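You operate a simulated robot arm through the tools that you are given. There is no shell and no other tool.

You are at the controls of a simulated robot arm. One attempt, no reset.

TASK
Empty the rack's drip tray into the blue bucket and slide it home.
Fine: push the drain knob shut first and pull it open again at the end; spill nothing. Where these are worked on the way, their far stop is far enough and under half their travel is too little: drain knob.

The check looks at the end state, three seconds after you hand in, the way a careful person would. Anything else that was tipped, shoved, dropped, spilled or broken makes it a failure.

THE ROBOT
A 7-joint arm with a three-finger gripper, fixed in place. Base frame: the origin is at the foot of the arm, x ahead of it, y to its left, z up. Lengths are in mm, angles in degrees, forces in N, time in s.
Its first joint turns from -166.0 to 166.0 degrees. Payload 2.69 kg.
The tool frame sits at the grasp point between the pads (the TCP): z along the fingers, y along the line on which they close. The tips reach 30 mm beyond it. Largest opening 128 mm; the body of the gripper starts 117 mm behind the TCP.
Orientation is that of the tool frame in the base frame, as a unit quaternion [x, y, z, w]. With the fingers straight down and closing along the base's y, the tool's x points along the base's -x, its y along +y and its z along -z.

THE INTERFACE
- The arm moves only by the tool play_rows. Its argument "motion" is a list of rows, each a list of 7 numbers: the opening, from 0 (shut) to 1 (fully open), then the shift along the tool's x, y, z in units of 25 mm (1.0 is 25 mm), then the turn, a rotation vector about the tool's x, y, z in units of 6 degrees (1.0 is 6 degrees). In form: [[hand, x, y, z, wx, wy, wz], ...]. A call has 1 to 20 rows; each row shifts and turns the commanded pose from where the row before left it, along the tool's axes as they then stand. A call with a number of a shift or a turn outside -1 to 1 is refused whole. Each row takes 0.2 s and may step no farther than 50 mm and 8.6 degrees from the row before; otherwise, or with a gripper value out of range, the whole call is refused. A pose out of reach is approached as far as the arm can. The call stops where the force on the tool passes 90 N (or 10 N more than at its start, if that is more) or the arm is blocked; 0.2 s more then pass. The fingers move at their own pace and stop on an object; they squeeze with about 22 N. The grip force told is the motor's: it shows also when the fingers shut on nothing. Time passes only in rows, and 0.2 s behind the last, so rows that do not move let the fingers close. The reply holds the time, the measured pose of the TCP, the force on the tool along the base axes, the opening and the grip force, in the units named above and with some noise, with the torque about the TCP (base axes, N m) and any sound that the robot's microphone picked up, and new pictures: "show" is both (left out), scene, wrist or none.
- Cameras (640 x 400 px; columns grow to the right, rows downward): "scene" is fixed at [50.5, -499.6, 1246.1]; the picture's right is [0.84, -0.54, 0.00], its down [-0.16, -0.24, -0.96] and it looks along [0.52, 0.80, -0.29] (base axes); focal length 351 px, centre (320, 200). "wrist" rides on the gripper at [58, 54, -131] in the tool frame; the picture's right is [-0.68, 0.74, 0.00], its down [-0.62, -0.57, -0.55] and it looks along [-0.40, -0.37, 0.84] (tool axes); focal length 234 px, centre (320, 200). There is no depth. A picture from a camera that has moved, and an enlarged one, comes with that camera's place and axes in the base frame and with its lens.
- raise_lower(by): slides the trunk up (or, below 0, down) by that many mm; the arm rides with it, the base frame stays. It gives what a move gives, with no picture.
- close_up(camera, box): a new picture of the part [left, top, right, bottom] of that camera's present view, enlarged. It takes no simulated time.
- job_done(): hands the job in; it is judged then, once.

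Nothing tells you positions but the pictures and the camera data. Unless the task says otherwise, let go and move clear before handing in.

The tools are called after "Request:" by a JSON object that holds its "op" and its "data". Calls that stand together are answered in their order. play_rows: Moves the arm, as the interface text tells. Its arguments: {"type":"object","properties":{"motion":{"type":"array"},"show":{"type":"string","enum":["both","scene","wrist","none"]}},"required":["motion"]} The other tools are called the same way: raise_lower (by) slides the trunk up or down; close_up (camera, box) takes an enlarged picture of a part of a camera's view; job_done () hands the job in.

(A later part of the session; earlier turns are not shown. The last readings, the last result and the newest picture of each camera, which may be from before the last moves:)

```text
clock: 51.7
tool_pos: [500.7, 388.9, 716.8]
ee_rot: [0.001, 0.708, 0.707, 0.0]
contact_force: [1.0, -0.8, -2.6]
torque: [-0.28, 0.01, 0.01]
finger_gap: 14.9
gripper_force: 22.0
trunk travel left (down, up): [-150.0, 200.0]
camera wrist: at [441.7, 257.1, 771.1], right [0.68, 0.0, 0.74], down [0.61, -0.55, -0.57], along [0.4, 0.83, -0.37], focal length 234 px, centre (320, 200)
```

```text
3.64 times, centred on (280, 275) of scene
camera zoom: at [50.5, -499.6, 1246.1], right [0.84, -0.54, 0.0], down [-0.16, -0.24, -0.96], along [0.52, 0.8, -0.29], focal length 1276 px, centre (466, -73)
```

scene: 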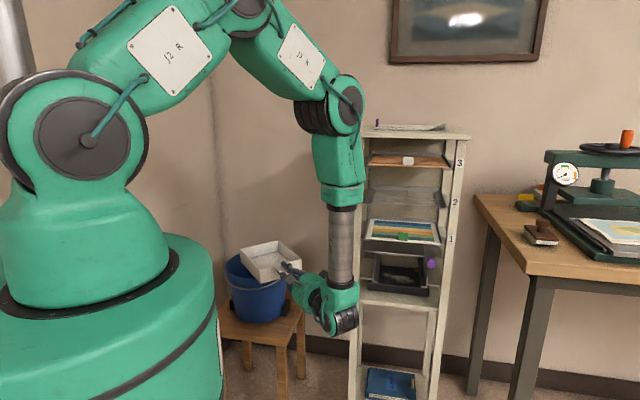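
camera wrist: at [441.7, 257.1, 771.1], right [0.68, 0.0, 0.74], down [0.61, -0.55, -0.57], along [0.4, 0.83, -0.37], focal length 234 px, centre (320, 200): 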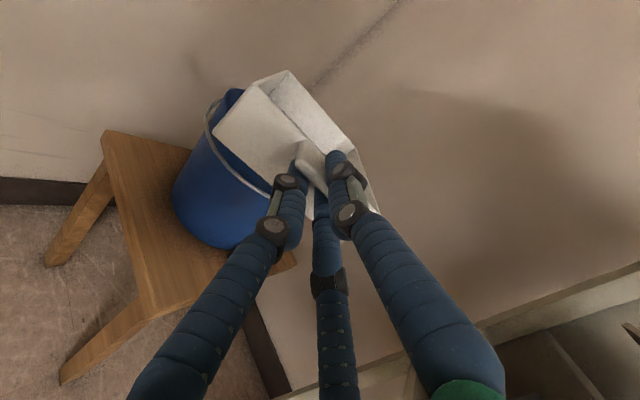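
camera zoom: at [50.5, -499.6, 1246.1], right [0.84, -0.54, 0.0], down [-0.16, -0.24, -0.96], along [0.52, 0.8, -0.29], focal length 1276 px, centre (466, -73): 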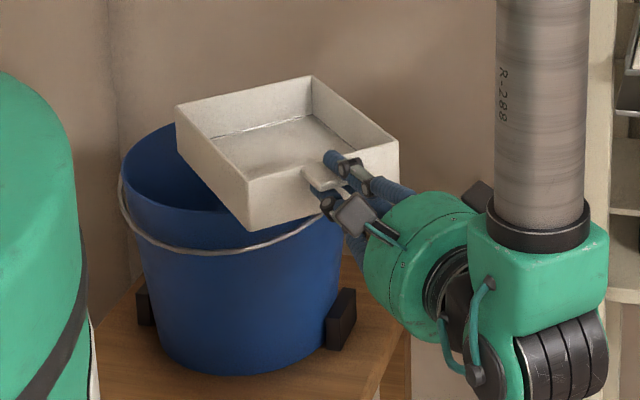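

The back edge is over the bucket, about 27 mm short of its centre, which is good for the pour. I'll start tilting slowly about that edge while lowering it towards the rim.

Request:
{"op": "play_rows", "data": {"motion": [[0, 0, 0.281, 0, 0.5, 0, 0], [0, 0, 0.281, 0.009, 0.5, 0, 0], [0, 0, 0.282, 0.019, 0.5, 0, 0], [0, 0, 0.283, 0.028, 0.5, 0, 0], [0, 0, 0.285, 0.037, 0.5, 0, 0], [0, 0, 0.287, 0.047, 0.5, 0, 0], [0, 0, 0.29, 0.056, 0.5, 0, 0], [0, 0, 0.293, 0.065, 0.5, 0, 0], [0, 0, 0.297, 0.073, 0.5, 0, 0], [0, 0, 0.301, 0.082, 0.5, 0, 0], [0, 0, 0, 0, 0, 0, 0]], "show": "both"}}

Request:
{"op": "close_up", "data": {"camera": "scene", "box": [200, 220, 360, 330]}}

```text
clock: 54.1
tool_pos: [499.3, 416.0, 780.1]
ee_rot: [0.001, 0.867, 0.498, 0.0]
contact_force: [-0.5, -0.6, -2.9]
torque: [-0.23, -0.04, -0.01]
finger_gap: 15.0
gripper_force: 21.9
trunk travel left (down, up): [-150.0, 200.0]
camera wrist: at [440.8, 328.6, 893.4], right [0.68, 0.37, 0.64], down [0.61, -0.76, -0.21], along [0.4, 0.54, -0.74], focal length 234 px, centre (320, 200)
```

scene: 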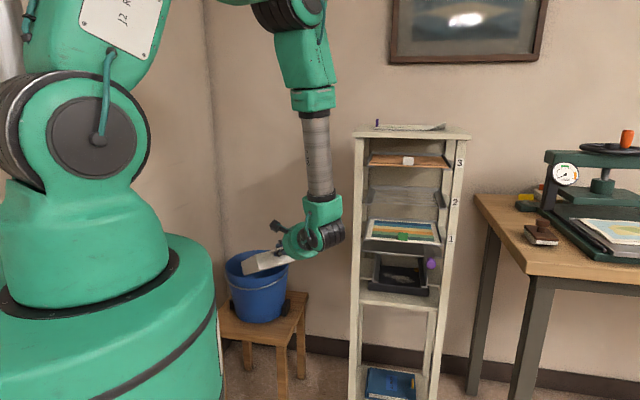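
wrist: 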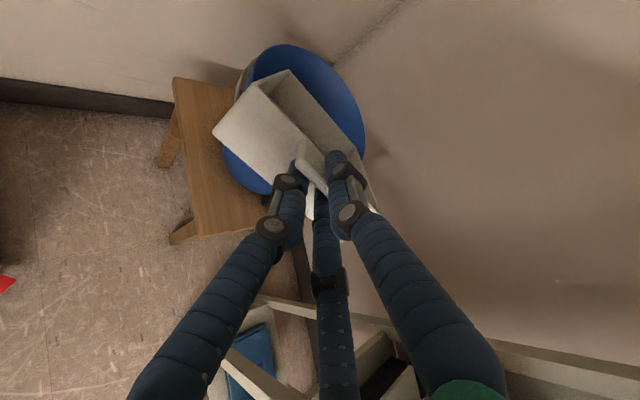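

```text
3.64 times, centred on (280, 275) of scene
camera zoom: at [50.5, -499.6, 1246.1], right [0.84, -0.54, 0.0], down [-0.16, -0.24, -0.96], along [0.52, 0.8, -0.29], focal length 1276 px, centre (466, -73)
```

zoom: 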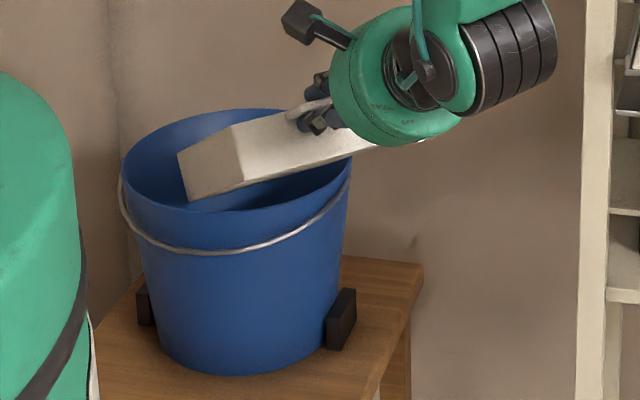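

At 30° the tray sits over the bucket opening as planned and nothing is flowing yet. I'll zoom in from the wrist to confirm the clearance all around.

Request:
{"op": "close_up", "data": {"camera": "wrist", "box": [190, 30, 400, 220]}}

```text
2.11 times, centred on (295, 125) of wrist
camera zoom: at [440.8, 328.6, 893.4], right [0.68, 0.37, 0.64], down [0.61, -0.76, -0.21], along [0.4, 0.54, -0.74], focal length 493 px, centre (373, 358)
```

zoom: 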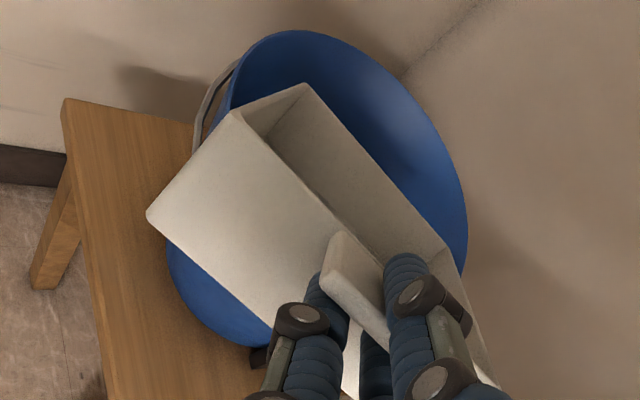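

Clearance is good all round. I'll tilt more slowly from 30° to 60°, lowering the edge a little further, where I expect the pour to begin.

Request:
{"op": "play_rows", "data": {"motion": [[0, 0, 0.19, 0.027, 0.25, 0, 0], [0, 0, 0.19, 0.027, 0.25, 0, 0], [0, 0, 0.19, 0.027, 0.25, 0, 0], [0, 0, 0.19, 0.027, 0.25, 0, 0], [0, 0, 0.19, 0.027, 0.25, 0, 0], [0, 0, 0.19, 0.027, 0.25, 0, 0], [0, 0, 0.19, 0.027, 0.25, 0, 0], [0, 0, 0.19, 0.027, 0.25, 0, 0], [0, 0, 0.19, 0.027, 0.25, 0, 0], [0, 0, 0.19, 0.027, 0.25, 0, 0], [0, 0, 0, 0, 0, 0, 0]], "show": "both"}}

Request:
{"op": "close_up", "data": {"camera": "wrist", "box": [190, 30, 400, 220]}}

Request:
{"op": "close_up", "data": {"camera": "scene", "box": [210, 220, 330, 330]}}

```text
clock: 56.5
tool_pos: [501.4, 449.2, 815.3]
ee_rot: [0.002, 0.924, 0.382, 0.0]
contact_force: [-0.1, 0.3, -1.9]
torque: [-0.16, 0.0, 0.02]
finger_gap: 14.7
gripper_force: 21.7
trunk travel left (down, up): [-150.0, 200.0]
camera wrist: at [442.2, 394.8, 947.0], right [0.68, 0.52, 0.52], down [0.61, -0.79, -0.01], along [0.4, 0.33, -0.85], focal length 234 px, centre (320, 200)
```

scene: 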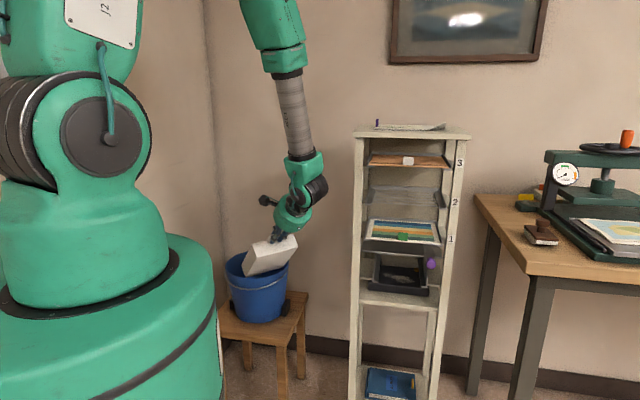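
wrist: 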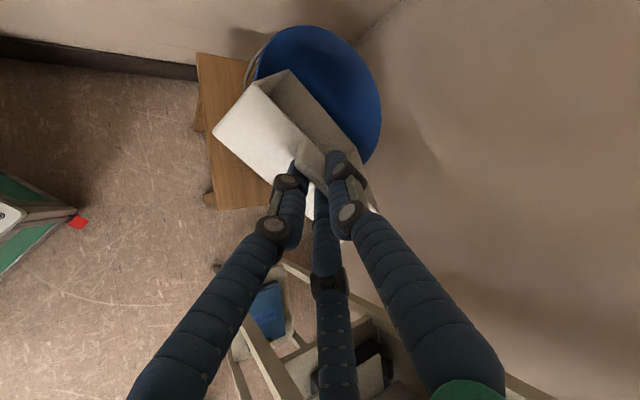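

```text
2.11 times, centred on (295, 125) of wrist
camera zoom: at [442.2, 394.8, 947.0], right [0.68, 0.52, 0.52], down [0.61, -0.79, -0.01], along [0.4, 0.33, -0.85], focal length 493 px, centre (373, 358)
```

zoom: 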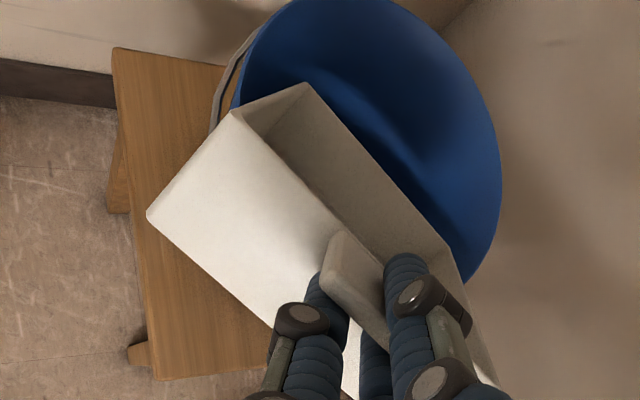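

```text
3.64 times, centred on (270, 275) of scene
camera zoom: at [50.5, -499.6, 1246.1], right [0.84, -0.54, 0.0], down [-0.16, -0.24, -0.96], along [0.52, 0.8, -0.29], focal length 1276 px, centre (502, -73)
```

zoom: 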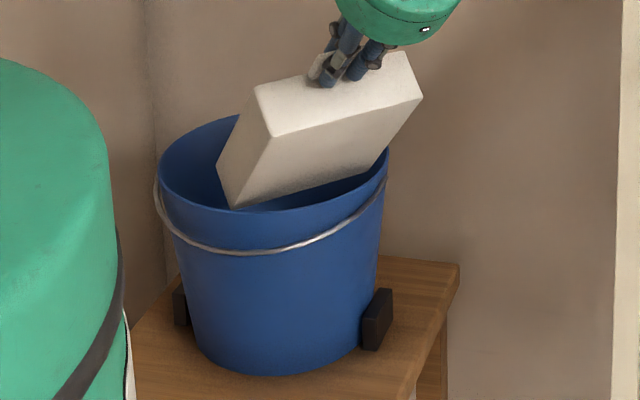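

At 45° everything stays clear and the weight reading has dropped slightly. I'll continue to tilt slowly towards 60° and beyond.

Request:
{"op": "play_rows", "data": {"motion": [[0, 0, 0.2, 0.037, 0.25, 0, 0], [0, 0, 0.2, 0.037, 0.25, 0, 0], [0, 0, 0.2, 0.037, 0.25, 0, 0], [0, 0, 0.2, 0.037, 0.25, 0, 0], [0, 0, 0.2, 0.037, 0.25, 0, 0], [0, 0, 0.2, 0.037, 0.25, 0, 0], [0, 0, 0.2, 0.037, 0.25, 0, 0], [0, 0, 0.2, 0.037, 0.25, 0, 0], [0, 0, 0.2, 0.037, 0.25, 0, 0], [0, 0, 0.2, 0.037, 0.25, 0, 0], [0, 0, 0, 0, 0, 0, 0]], "show": "both"}}

Request:
{"op": "close_up", "data": {"camera": "wrist", "box": [190, 30, 400, 220]}}

Request:
{"op": "close_up", "data": {"camera": "scene", "box": [210, 220, 330, 330]}}

```text
clock: 58.9
tool_pos: [501.3, 494.6, 837.9]
ee_rot: [0.001, 0.966, 0.258, -0.001]
contact_force: [1.0, 0.5, -0.9]
torque: [0.16, -0.1, -0.09]
finger_gap: 15.2
gripper_force: 22.1
trunk travel left (down, up): [-150.0, 200.0]
camera wrist: at [441.6, 475.8, 979.4], right [0.68, 0.64, 0.37], down [0.61, -0.76, 0.19], along [0.4, 0.09, -0.91], focal length 234 px, centre (320, 200)
```

scene: 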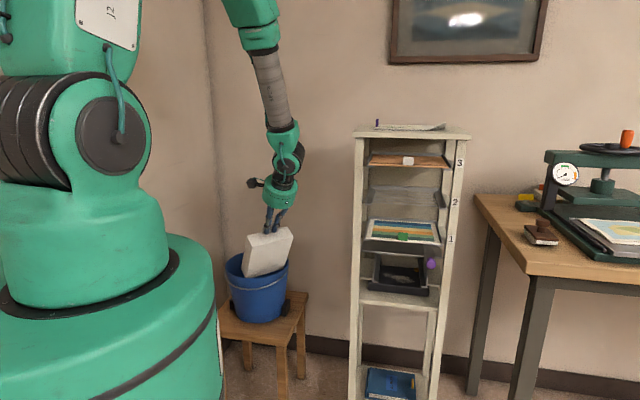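
wrist: 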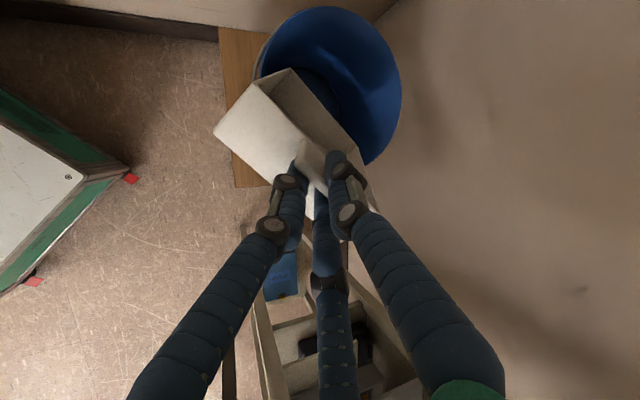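

```text
2.11 times, centred on (295, 125) of wrist
camera zoom: at [441.6, 475.8, 979.4], right [0.68, 0.64, 0.37], down [0.61, -0.76, 0.19], along [0.4, 0.09, -0.91], focal length 493 px, centre (373, 358)
```

zoom: 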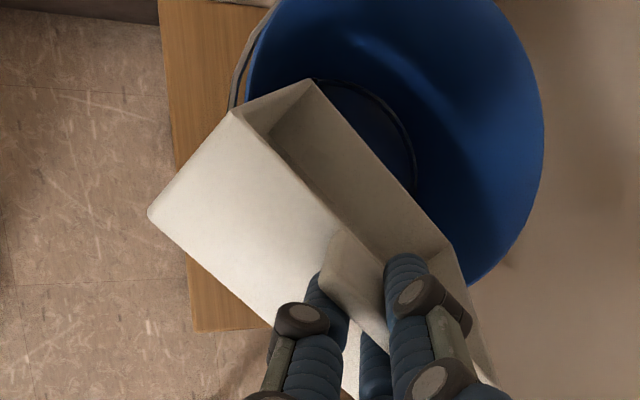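

```text
3.64 times, centred on (270, 275) of scene
camera zoom: at [50.5, -499.6, 1246.1], right [0.84, -0.54, 0.0], down [-0.16, -0.24, -0.96], along [0.52, 0.8, -0.29], focal length 1276 px, centre (502, -73)
```

zoom: 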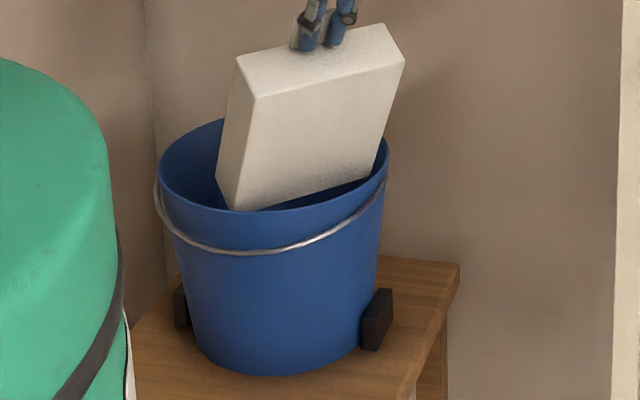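

The force and torque changed in a way that suggests the tray's lower corners may be brushing the bucket's near wall. I'll raise the tray and move it forward about 20 mm to get clear.

Request:
{"op": "play_rows", "data": {"motion": [[0, 0, 0.1, -0.173, 0, 0, 0], [0, 0, 0.1, -0.173, 0, 0, 0], [0, 0, 0.1, -0.173, 0, 0, 0], [0, 0, 0.17, 0.1, 0, 0, 0], [0, 0, 0.17, 0.1, 0, 0, 0], [0, 0, 0.17, 0.1, 0, 0, 0], [0, 0, 0.17, 0.1, 0, 0, 0], [0, 0, 0, 0, 0, 0, 0]], "show": "both"}}

Request:
{"op": "close_up", "data": {"camera": "wrist", "box": [190, 0, 400, 220]}}

Request:
{"op": "close_up", "data": {"camera": "scene", "box": [210, 220, 330, 330]}}

```text
clock: 60.7
tool_pos: [499.3, 514.8, 854.4]
ee_rot: [0.002, 0.966, 0.258, 0.0]
contact_force: [-0.4, 1.0, 0.6]
torque: [0.02, 0.01, 0.02]
finger_gap: 2.2
gripper_force: 21.9
trunk travel left (down, up): [-150.0, 200.0]
camera wrist: at [441.2, 495.4, 995.2], right [0.68, 0.64, 0.37], down [0.62, -0.76, 0.19], along [0.4, 0.09, -0.91], focal length 234 px, centre (320, 200)
```

scene: 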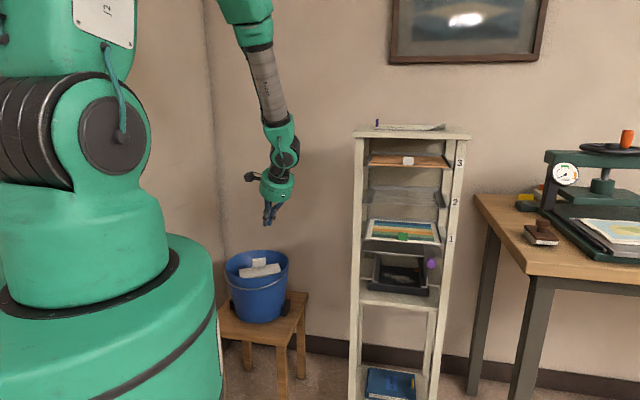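
wrist: 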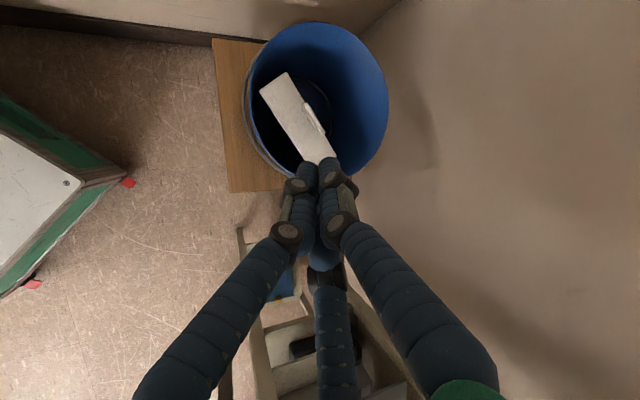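

```text
1.82 times, centred on (295, 110) of wrist
camera zoom: at [441.2, 495.4, 995.2], right [0.68, 0.64, 0.37], down [0.62, -0.76, 0.19], along [0.4, 0.09, -0.91], focal length 426 px, centre (366, 364)
```

zoom: 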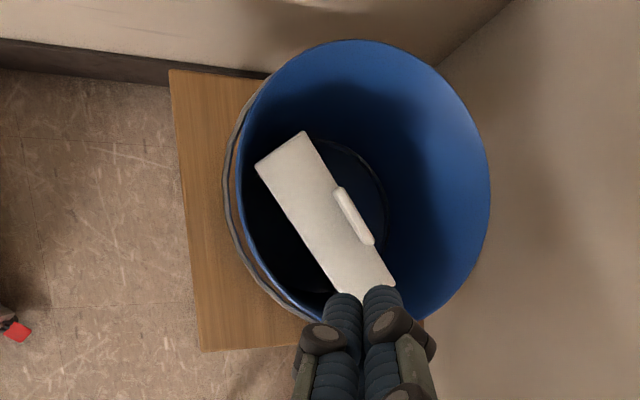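

```text
3.64 times, centred on (270, 275) of scene
camera zoom: at [50.5, -499.6, 1246.1], right [0.84, -0.54, 0.0], down [-0.16, -0.24, -0.96], along [0.52, 0.8, -0.29], focal length 1276 px, centre (502, -73)
```

zoom: 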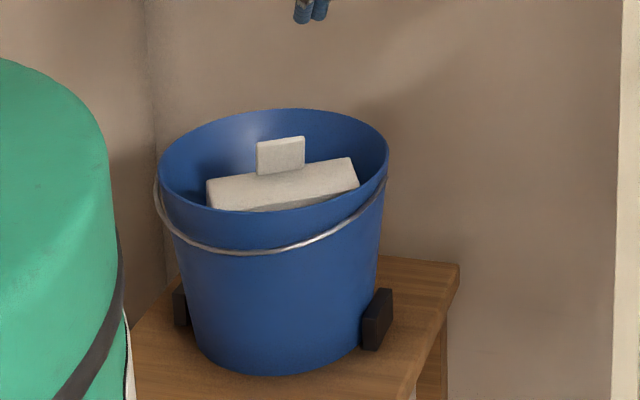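

The tray slipped out of the grip, caught on the bucket, and is now standing upright inside the bucket with its tab pointing up. The liquid must have gone into the bucket. I'll turn the hand straight down over the tab, open it and look closely for a new grip.

Request:
{"op": "play_rows", "data": {"motion": [[0, 0, 0, -0.4, 0, 0, 0], [0.1, 0, 0, 0, 1, 0, 0], [0.3, 0, 0, 0, 1, 0, 0], [0.5, 0, 0, 0, 1, 0, 0], [0.5, 0, 0, 0, 1, 0, 0], [0.5, 0, 0, 0, 1, 0, 0], [0.5, 0, 0, 0, 0, 0, 0.83], [0.5, 0, 0, 0, 0, 0, 0.83], [0.5, 0, 0, 0, 0, 0, 0]], "show": "both"}}

Request:
{"op": "close_up", "data": {"camera": "scene", "box": [205, 225, 325, 345]}}

Request:
{"op": "close_up", "data": {"camera": "wrist", "box": [230, 0, 430, 160]}}

```text
clock: 62.7
tool_pos: [500.1, 509.2, 863.6]
ee_rot: [0.088, 0.996, -0.001, -0.001]
contact_force: [-0.7, -0.2, 0.2]
torque: [0.03, -0.01, 0.0]
finger_gap: 63.9
gripper_force: 0.1
trunk travel left (down, up): [-150.0, 200.0]
camera wrist: at [451.5, 571.8, 994.7], right [0.79, 0.61, 0.0], down [0.51, -0.66, 0.55], along [0.33, -0.44, -0.84], focal length 234 px, centre (320, 200)
```

scene: 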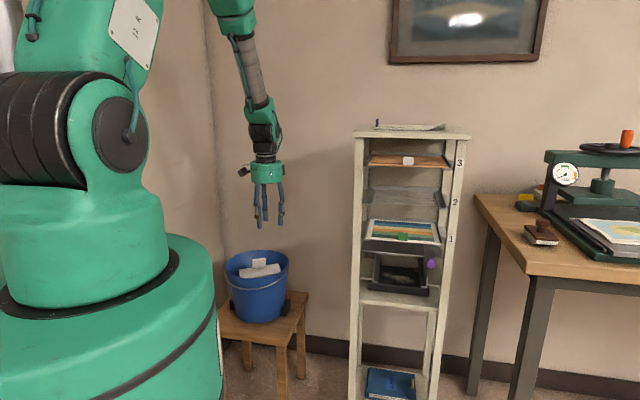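
wrist: 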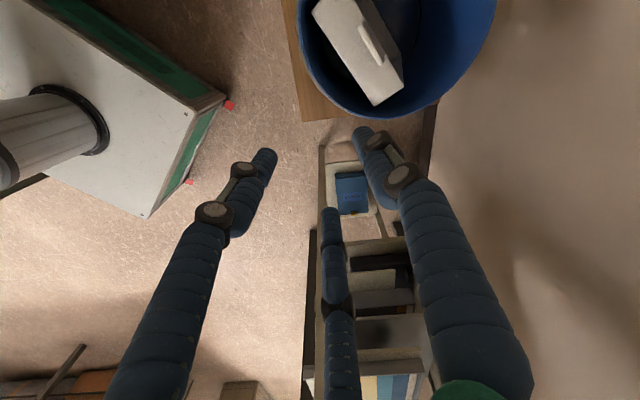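

```text
3.33 times, centred on (265, 285) of scene
camera zoom: at [50.5, -499.6, 1246.1], right [0.84, -0.54, 0.0], down [-0.16, -0.24, -0.96], along [0.52, 0.8, -0.29], focal length 1169 px, centre (503, -83)
```

zoom: 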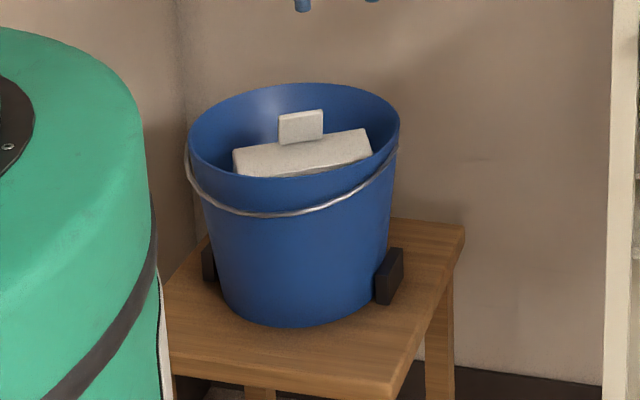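

```text
2.50 times, centred on (330, 80) of wrist
camera zoom: at [451.5, 571.8, 994.7], right [0.79, 0.61, 0.0], down [0.51, -0.66, 0.55], along [0.33, -0.44, -0.84], focal length 585 px, centre (295, 500)
```

zoom: 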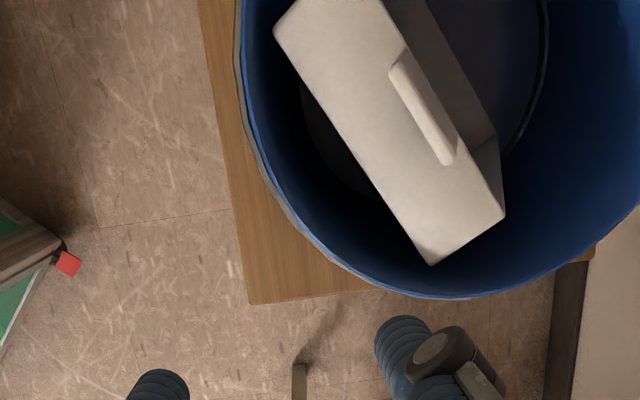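

The tab's top is at about (496, 610, 672), with its flat faces turned to about 77.5°. I'll line up over it, set a modest opening and come down to just above it.

Request:
{"op": "play_rows", "data": {"motion": [[0.35, 0, 0, 0, 0, 0, 0.42], [0.35, 0.206, 0.78, 0, 0, 0, 0], [0.35, 0.206, 0.78, 0, 0, 0, 0], [0.35, 0.206, 0.78, 0, 0, 0, 0], [0.35, 0.206, 0.78, 0, 0, 0, 0], [0.35, 0.206, 0.78, 0, 0, 0, 0], [0.35, 0, 0, 0.7, 0, 0, 0], [0.35, 0, 0, 0.7, 0, 0, 0], [0.35, 0, 0, 0.7, 0, 0, 0], [0.35, 0, 0, 0.7, 0, 0, 0], [0.35, 0, 0, 0.7, 0, 0, 0], [0.35, 0, 0, 0.7, 0, 0, 0], [0.35, 0, 0, 0, 0, 0, 0]], "show": "both"}}

Request:
{"op": "close_up", "data": {"camera": "wrist", "box": [230, 80, 410, 240]}}

Request:
{"op": "close_up", "data": {"camera": "scene", "box": [205, 190, 325, 310]}}

```text
clock: 65.5
tool_pos: [500.2, 611.4, 758.7]
ee_rot: [0.109, 0.994, -0.001, -0.002]
contact_force: [0.4, 0.1, 0.0]
torque: [-0.01, -0.01, -0.01]
finger_gap: 44.9
gripper_force: 0.0
trunk travel left (down, up): [-150.0, 200.0]
camera wrist: at [453.7, 675.5, 888.6], right [0.82, 0.57, 0.0], down [0.48, -0.69, 0.55], along [0.31, -0.45, -0.84], focal length 234 px, centre (320, 200)
```

scene: 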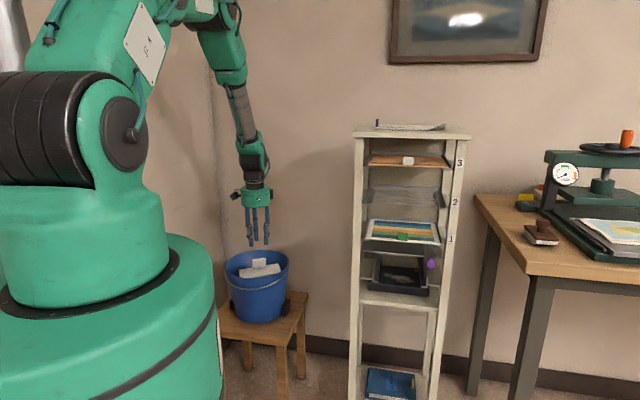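
wrist: 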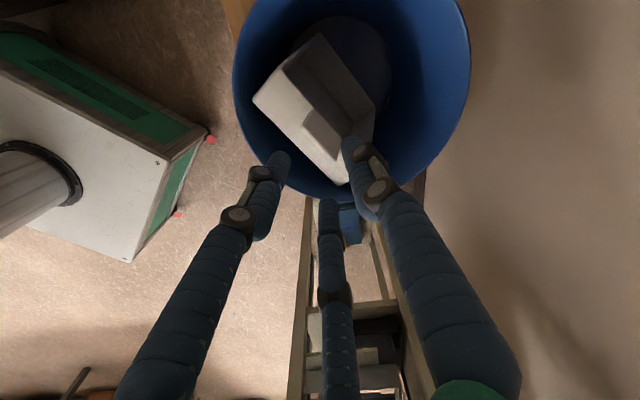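

```text
2.50 times, centred on (320, 160) of wrist
camera zoom: at [453.7, 675.5, 888.6], right [0.82, 0.57, 0.0], down [0.48, -0.69, 0.55], along [0.31, -0.45, -0.84], focal length 585 px, centre (320, 300)
```

zoom: 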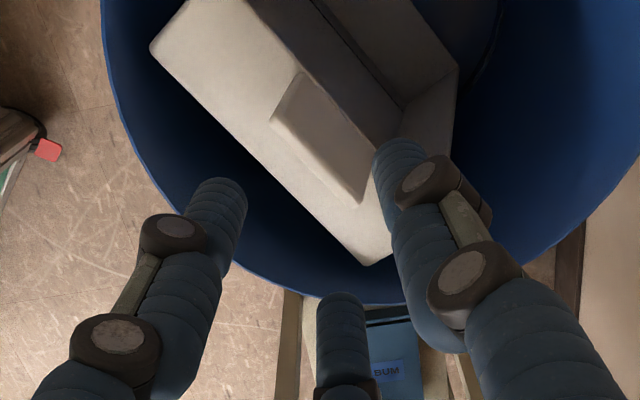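

```text
3.33 times, centred on (265, 250) of scene
camera zoom: at [50.5, -499.6, 1246.1], right [0.84, -0.54, 0.0], down [-0.16, -0.24, -0.96], along [0.52, 0.8, -0.29], focal length 1169 px, centre (503, 33)
```

zoom: 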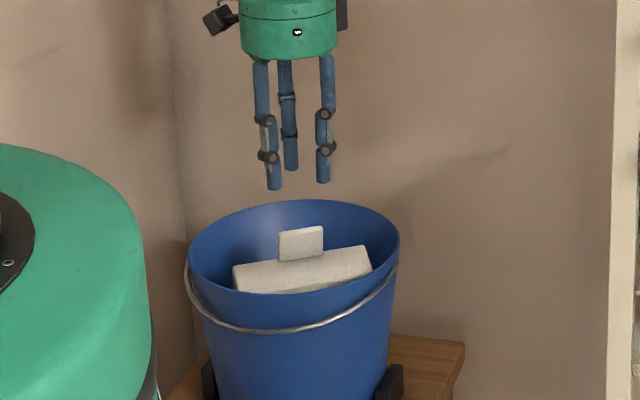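

The tab is well framed but seems to lean a little towards the robot. I'll zoom in further to measure that lean before gripping.

Request:
{"op": "close_up", "data": {"camera": "wrist", "box": [270, 80, 380, 170]}}

Request:
{"op": "close_up", "data": {"camera": "scene", "box": [230, 245, 300, 290]}}

```text
4.44 times, centred on (325, 125) of wrist
camera zoom: at [453.7, 675.5, 888.6], right [0.82, 0.57, 0.0], down [0.48, -0.69, 0.55], along [0.31, -0.45, -0.84], focal length 1041 px, centre (298, 533)
```

zoom: 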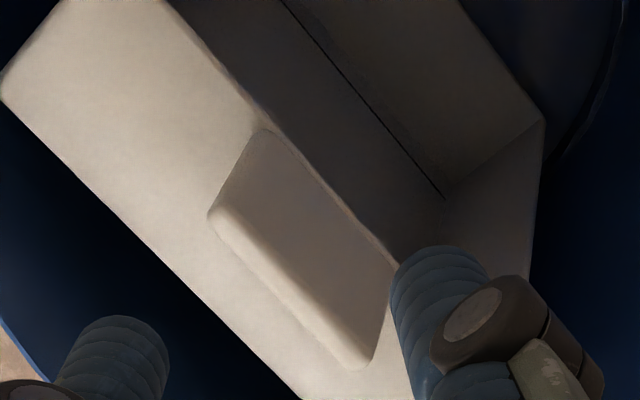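

```text
8.89 times, centred on (265, 268) of scene
camera zoom: at [50.5, -499.6, 1246.1], right [0.84, -0.54, 0.0], down [-0.16, -0.24, -0.96], along [0.52, 0.8, -0.29], focal length 3118 px, centre (809, -400)
```

zoom: 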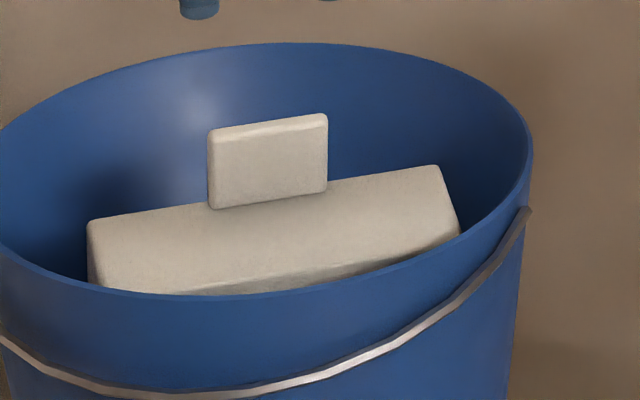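

The tab leans about 12° towards the robot. Its axis runs from about (496, 604, 664) down to (498, 612, 624). I'll pitch the hand to match, line up on that axis and move most of the way in.

Request:
{"op": "play_rows", "data": {"motion": [[0.35, 0, 0, 0, -1, 0, 0], [0.35, 0, 0, 0, -1, 0, 0], [0.35, 0.04, -0.56, 0.75, 0, 0, 0], [0.35, 0.04, -0.56, 0.75, 0, 0, 0], [0.35, 0, 0, 0, 0, 0, 0]], "show": "wrist"}}

Request:
{"op": "close_up", "data": {"camera": "wrist", "box": [250, 80, 400, 220]}}

Request:
{"op": "close_up", "data": {"camera": "scene", "box": [225, 215, 305, 295]}}

```text
clock: 66.7
tool_pos: [491.6, 591.1, 715.1]
ee_rot: [0.109, 0.989, 0.103, 0.01]
contact_force: [0.2, -0.1, -0.1]
torque: [0.02, 0.02, 0.01]
finger_gap: 44.7
gripper_force: 0.1
trunk travel left (down, up): [-150.0, 200.0]
camera wrist: at [439.0, 628.1, 854.2], right [0.82, 0.56, 0.15], down [0.46, -0.78, 0.42], along [0.35, -0.27, -0.9], focal length 234 px, centre (320, 200)
```

wrist: 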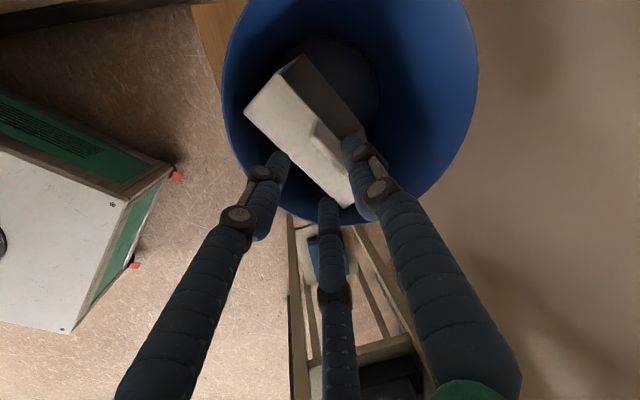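

```text
2.86 times, centred on (325, 150) of wrist
camera zoom: at [439.0, 628.1, 854.2], right [0.82, 0.56, 0.15], down [0.46, -0.78, 0.42], along [0.35, -0.27, -0.9], focal length 669 px, centre (306, 343)
```

zoom: 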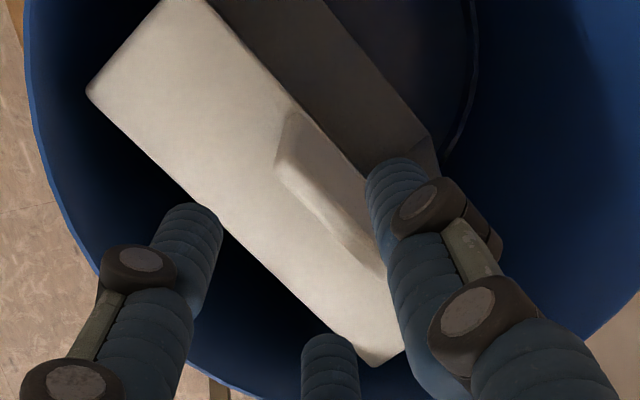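

```text
5.00 times, centred on (265, 255) of scene
camera zoom: at [50.5, -499.6, 1246.1], right [0.84, -0.54, 0.0], down [-0.16, -0.24, -0.96], along [0.52, 0.8, -0.29], focal length 1754 px, centre (595, -75)
```

zoom: 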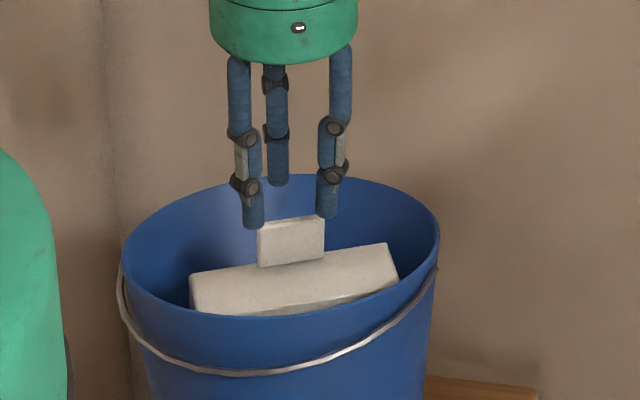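

I need a better reading of the lean, so I'll zoom in tightly on the tab from here.

Request:
{"op": "close_up", "data": {"camera": "wrist", "box": [300, 110, 360, 170]}}

Request:
{"op": "close_up", "data": {"camera": "scene", "box": [240, 240, 290, 290]}}

```text
6.67 times, centred on (330, 140) of wrist
camera zoom: at [439.0, 628.1, 854.2], right [0.82, 0.56, 0.15], down [0.46, -0.78, 0.42], along [0.35, -0.27, -0.9], focal length 1561 px, centre (253, 600)
```

zoom: 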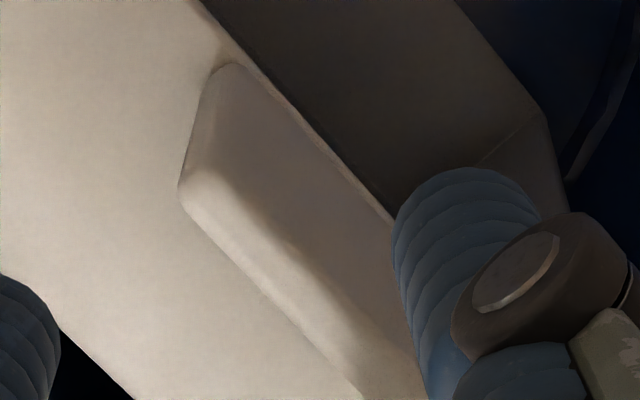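

```text
8.00 times, centred on (265, 265) of scene
camera zoom: at [50.5, -499.6, 1246.1], right [0.84, -0.54, 0.0], down [-0.16, -0.24, -0.96], along [0.52, 0.8, -0.29], focal length 2807 px, centre (760, -320)
```

zoom: 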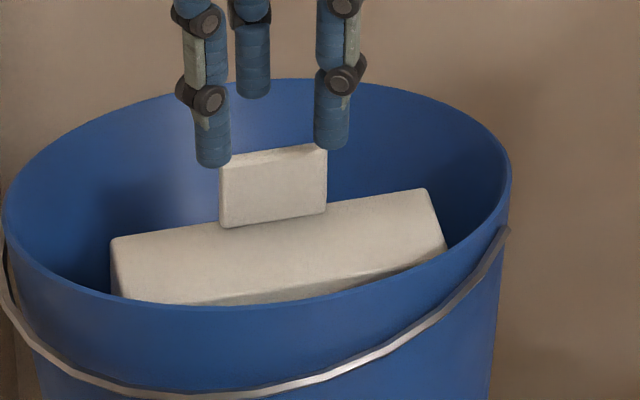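

The tab leans about 15° and sits roughly 50 mm ahead, so I need 3.5° more pitch and 2 mm to the right. I'll correct that and advance in two steps.

Request:
{"op": "play_rows", "data": {"motion": [[0.35, -0.09, 0, 0, -0.58, 0, 0], [0.35, 0, 0, 0.4, 0, 0, 0], [0.35, 0, 0, 0.4, 0, 0, 0], [0.35, 0, 0, 0.4, 0, 0, 0], [0.35, 0, 0, 0.4, 0, 0, 0], [0.35, 0, 0, 0, 0, 0, 0]], "show": "wrist"}}

Request:
{"op": "close_up", "data": {"camera": "wrist", "box": [270, 100, 380, 220]}}

Request:
{"op": "close_up", "data": {"camera": "scene", "box": [240, 240, 290, 290]}}

```text
clock: 68.1
tool_pos: [495.5, 602.3, 675.5]
ee_rot: [0.109, 0.985, 0.133, 0.014]
contact_force: [1.0, 0.1, -0.5]
torque: [0.0, 0.01, 0.03]
finger_gap: 44.8
gripper_force: 0.1
trunk travel left (down, up): [-150.0, 200.0]
camera wrist: at [441.5, 630.5, 817.2], right [0.81, 0.55, 0.19], down [0.45, -0.81, 0.38], along [0.36, -0.22, -0.9], focal length 234 px, centre (320, 200)
```

wrist: 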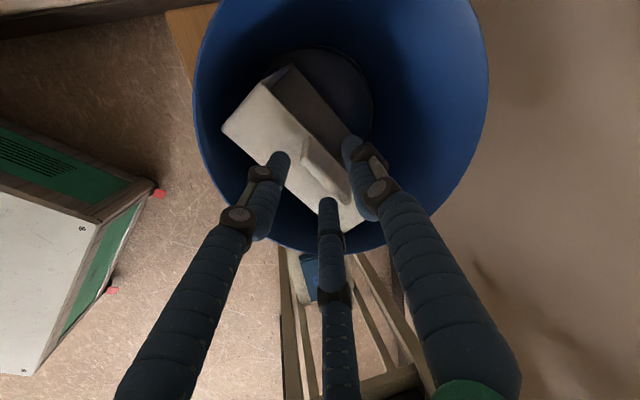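

```text
3.33 times, centred on (325, 160) of wrist
camera zoom: at [441.5, 630.5, 817.2], right [0.81, 0.55, 0.19], down [0.45, -0.81, 0.38], along [0.36, -0.22, -0.9], focal length 781 px, centre (303, 333)
```

zoom: 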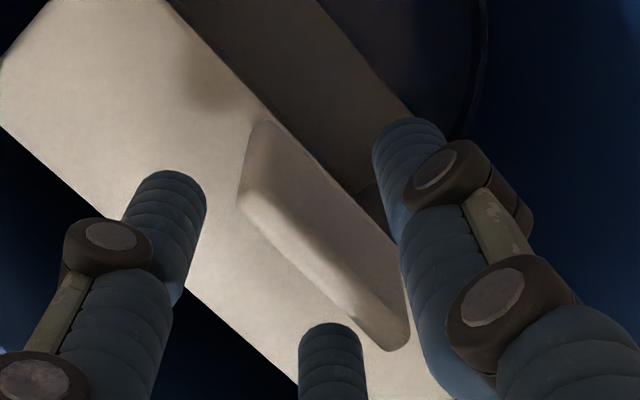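

```text
8.00 times, centred on (265, 265) of scene
camera zoom: at [50.5, -499.6, 1246.1], right [0.84, -0.54, 0.0], down [-0.16, -0.24, -0.96], along [0.52, 0.8, -0.29], focal length 2807 px, centre (760, -320)
```

zoom: 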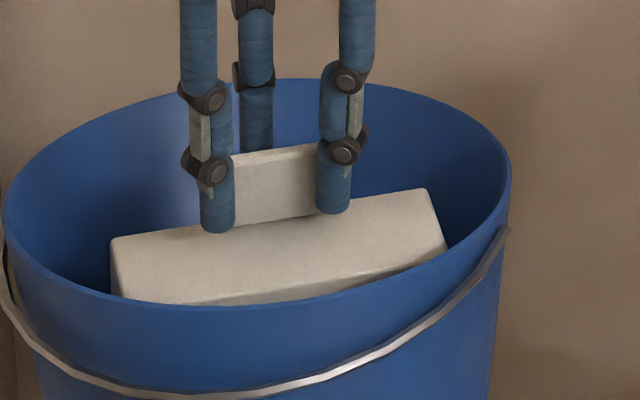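

The tab is well between the fingers. I'll shift 3 mm to the right and advance the last bit in small steps while watching for contact with the tray face.

Request:
{"op": "play_rows", "data": {"motion": [[0.35, -0.12, 0, 0, 0, 0, 0], [0.35, 0, 0, 0.16, 0, 0, 0], [0.35, 0, 0, 0.16, 0, 0, 0], [0.35, 0, 0, 0, 0, 0, 0]], "show": "none"}}

Request:
{"op": "play_rows", "data": {"motion": [[0.35, 0, 0, 0.12, 0, 0, 0], [0.35, 0, 0, 0.12, 0, 0, 0], [0.35, 0, 0, 0, 0, 0, 0]], "show": "wrist"}}

Request:
{"op": "close_up", "data": {"camera": "wrist", "box": [270, 100, 380, 220]}}

Request:
{"op": "close_up", "data": {"camera": "scene", "box": [240, 240, 290, 290]}}

```text
clock: 69.1
tool_pos: [499.5, 604.3, 666.0]
ee_rot: [0.109, 0.985, 0.133, 0.014]
contact_force: [0.3, 0.7, -0.7]
torque: [0.02, -0.01, 0.03]
finger_gap: 44.7
gripper_force: 0.0
trunk travel left (down, up): [-150.0, 200.0]
```

```text
clock: 69.9
tool_pos: [499.5, 604.4, 662.6]
ee_rot: [0.11, 0.985, 0.133, 0.014]
contact_force: [-0.2, -0.7, 0.6]
torque: [-0.04, 0.03, 0.02]
finger_gap: 44.8
gripper_force: 0.1
trunk travel left (down, up): [-150.0, 200.0]
camera wrist: at [445.5, 632.9, 803.6], right [0.81, 0.55, 0.19], down [0.45, -0.81, 0.38], along [0.36, -0.22, -0.91], focal length 234 px, centre (320, 200)
```

wrist: 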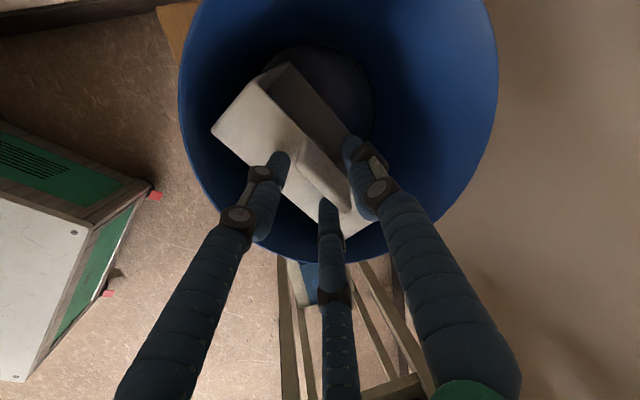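

```text
3.33 times, centred on (325, 160) of wrist
camera zoom: at [445.5, 632.9, 803.6], right [0.81, 0.55, 0.19], down [0.45, -0.81, 0.38], along [0.36, -0.22, -0.91], focal length 781 px, centre (303, 333)
```

zoom: 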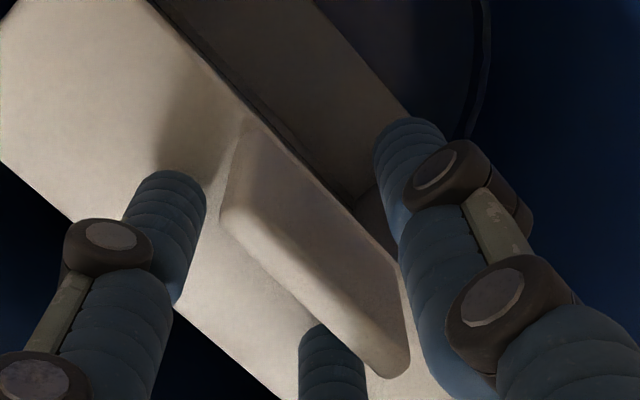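

```text
8.00 times, centred on (265, 265) of scene
camera zoom: at [50.5, -499.6, 1246.1], right [0.84, -0.54, 0.0], down [-0.16, -0.24, -0.96], along [0.52, 0.8, -0.29], focal length 2807 px, centre (760, -320)
```

zoom: 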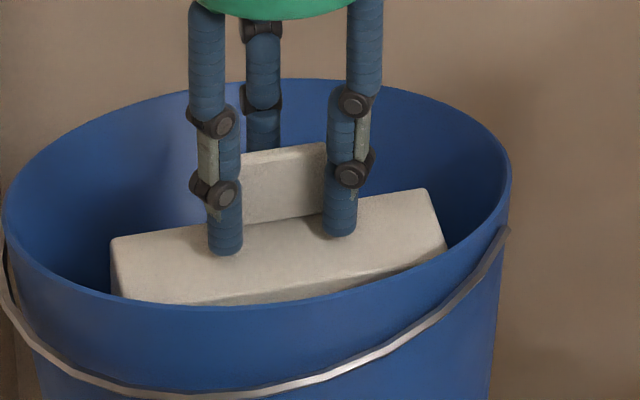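

The view matches the earlier good grasp, but there is still a slight tilt mismatch. I'll correct 5° of pitch and 4 mm sideways, advance a touch and then close.

Request:
{"op": "play_rows", "data": {"motion": [[0.35, 0, -0.16, 0, -0.83, 0, 0], [0.35, 0, 0, 0.1, 0, 0, 0], [0.35, 0, 0, 0.06, 0, 0, 0], [0.35, 0, 0, 0, 0, 0, 0]], "show": "wrist"}}

Request:
{"op": "close_up", "data": {"camera": "wrist", "box": [270, 100, 380, 220]}}

```text
clock: 70.9
tool_pos: [498.0, 602.9, 657.3]
ee_rot: [0.107, 0.979, 0.174, 0.019]
contact_force: [0.3, 0.3, -0.3]
torque: [0.02, -0.01, 0.0]
finger_gap: 44.7
gripper_force: 0.0
trunk travel left (down, up): [-150.0, 200.0]
camera wrist: at [441.6, 619.0, 799.9], right [0.81, 0.53, 0.26], down [0.44, -0.84, 0.32], along [0.38, -0.14, -0.91], focal length 234 px, centre (320, 200)
```

wrist: 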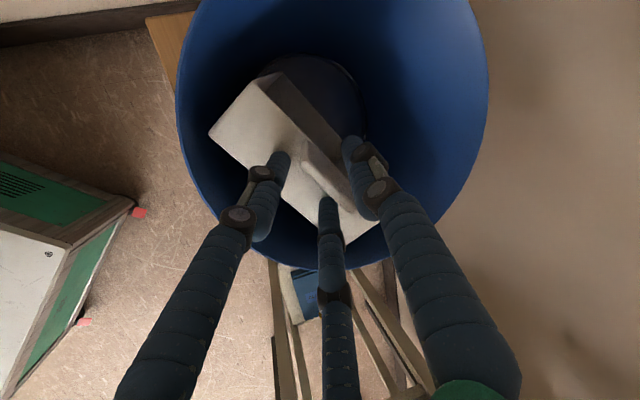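

```text
3.33 times, centred on (325, 160) of wrist
camera zoom: at [441.6, 619.0, 799.9], right [0.81, 0.53, 0.26], down [0.44, -0.84, 0.32], along [0.38, -0.14, -0.91], focal length 781 px, centre (303, 333)
```

zoom: 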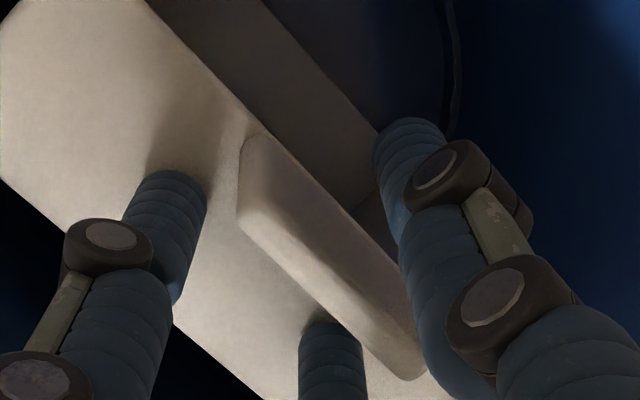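

The fingers are now parallel with the tab. I'll creep forward to find the tray face by touch so the fingers take as much of the tab as possible.

Request:
{"op": "play_rows", "data": {"motion": [[0.35, 0, 0, 0.12, 0, 0, 0], [0.35, 0, 0, 0.12, 0, 0, 0], [0.35, 0, 0, 0, 0, 0, 0]], "show": "none"}}

Request:
{"op": "play_rows", "data": {"motion": [[0.35, 0, 0, 0.1, 0, 0, 0], [0.35, 0, 0, 0.1, 0, 0, 0], [0.35, 0, 0, 0, 0, 0, 0]], "show": "none"}}

Request:
{"op": "close_up", "data": {"camera": "wrist", "box": [270, 100, 380, 220]}}

Request:
{"op": "close_up", "data": {"camera": "scene", "box": [240, 240, 290, 290]}}

```text
clock: 71.7
tool_pos: [499.9, 606.9, 656.4]
ee_rot: [0.108, 0.978, 0.178, 0.021]
contact_force: [-7.5, -7.4, 49.0]
torque: [-0.65, 0.94, -0.01]
finger_gap: 45.6
gripper_force: 0.3
trunk travel left (down, up): [-150.0, 200.0]
```

```text
clock: 72.2
tool_pos: [503.6, 612.9, 659.9]
ee_rot: [0.106, 0.977, 0.181, 0.022]
contact_force: [-2.1, -5.5, 33.6]
torque: [-0.44, 0.36, 0.33]
finger_gap: 46.9
gripper_force: 1.0
trunk travel left (down, up): [-150.0, 200.0]
stopped in row 2: the force on the tool passed its limit at 95 N (the readings are from after the stop); the commanded pose is now the measured one
```

```text
3.33 times, centred on (325, 160) of wrist
camera zoom: at [446.4, 627.1, 800.8], right [0.81, 0.52, 0.27], down [0.44, -0.84, 0.31], along [0.39, -0.13, -0.91], focal length 781 px, centre (303, 333)
```

zoom: 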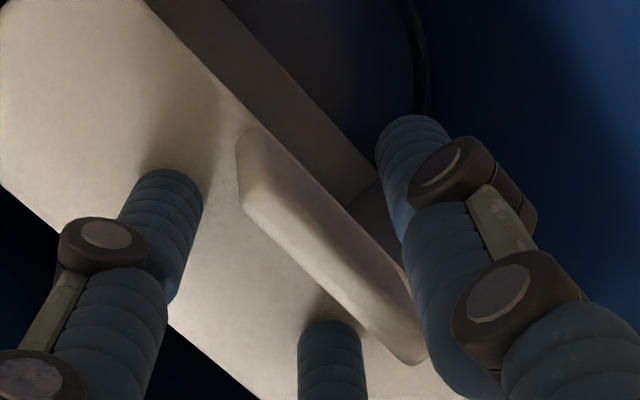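

```text
8.00 times, centred on (265, 265) of scene
camera zoom: at [50.5, -499.6, 1246.1], right [0.84, -0.54, 0.0], down [-0.16, -0.24, -0.96], along [0.52, 0.8, -0.29], focal length 2807 px, centre (760, -320)
```

zoom: 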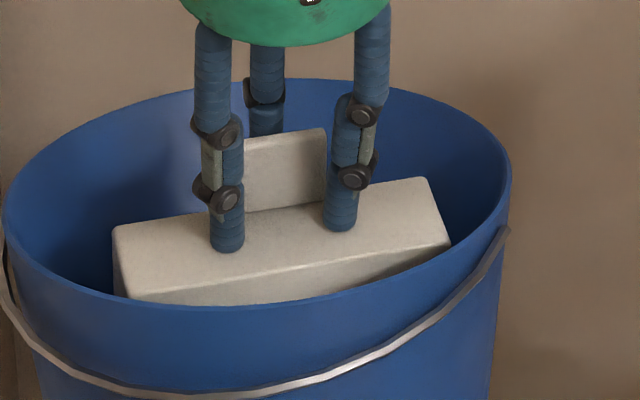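

The fingertips are on the tray face now and the tray has settled slightly. I sent one step too many there and will go one at a time from here. I'll back off 3 mm, recentre and check that the force is gone.

Request:
{"op": "play_rows", "data": {"motion": [[0.35, 0, 0, -0.12, 0, 0, 0], [0.35, 0, 0.08, 0, 0, 0, 0], [0.35, 0, 0, 0, 0, 0, 0]], "show": "both"}}

Request:
{"op": "close_up", "data": {"camera": "wrist", "box": [270, 100, 380, 220]}}

```text
clock: 73.0
tool_pos: [502.6, 611.5, 658.6]
ee_rot: [0.107, 0.978, 0.18, 0.02]
contact_force: [2.7, -4.5, 30.5]
torque: [-0.5, -0.03, 0.3]
finger_gap: 45.2
gripper_force: 0.4
trunk travel left (down, up): [-150.0, 200.0]
camera wrist: at [445.4, 626.5, 800.5], right [0.81, 0.53, 0.26], down [0.44, -0.84, 0.31], along [0.39, -0.14, -0.91], focal length 234 px, centre (320, 200)
```

scene: 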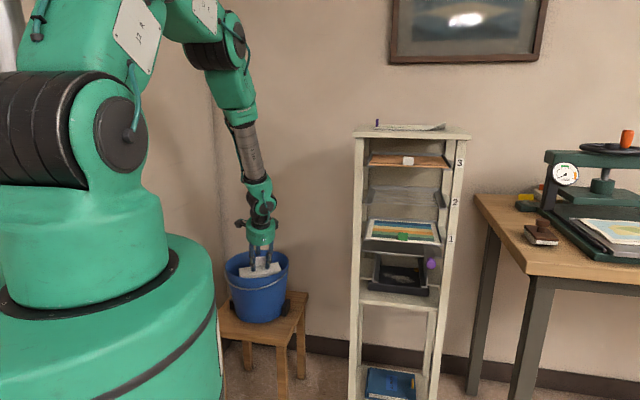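
wrist: 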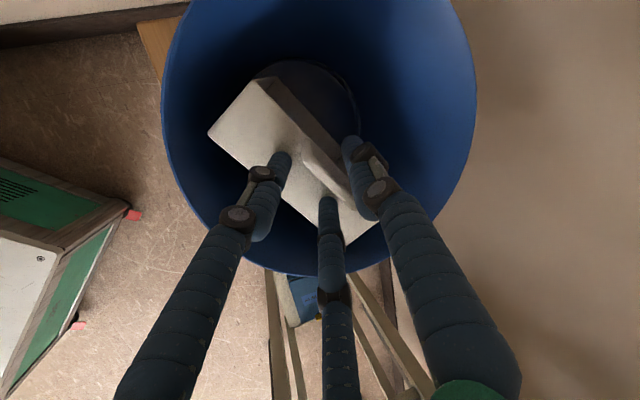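

```text
3.33 times, centred on (325, 160) of wrist
camera zoom: at [445.4, 626.5, 800.5], right [0.81, 0.53, 0.26], down [0.44, -0.84, 0.31], along [0.39, -0.14, -0.91], focal length 781 px, centre (303, 333)
```

zoom: 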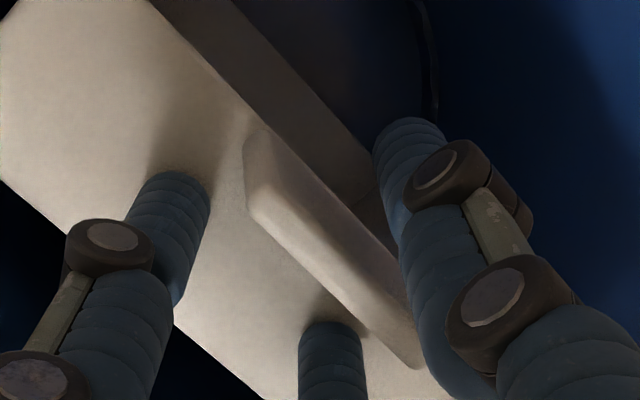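

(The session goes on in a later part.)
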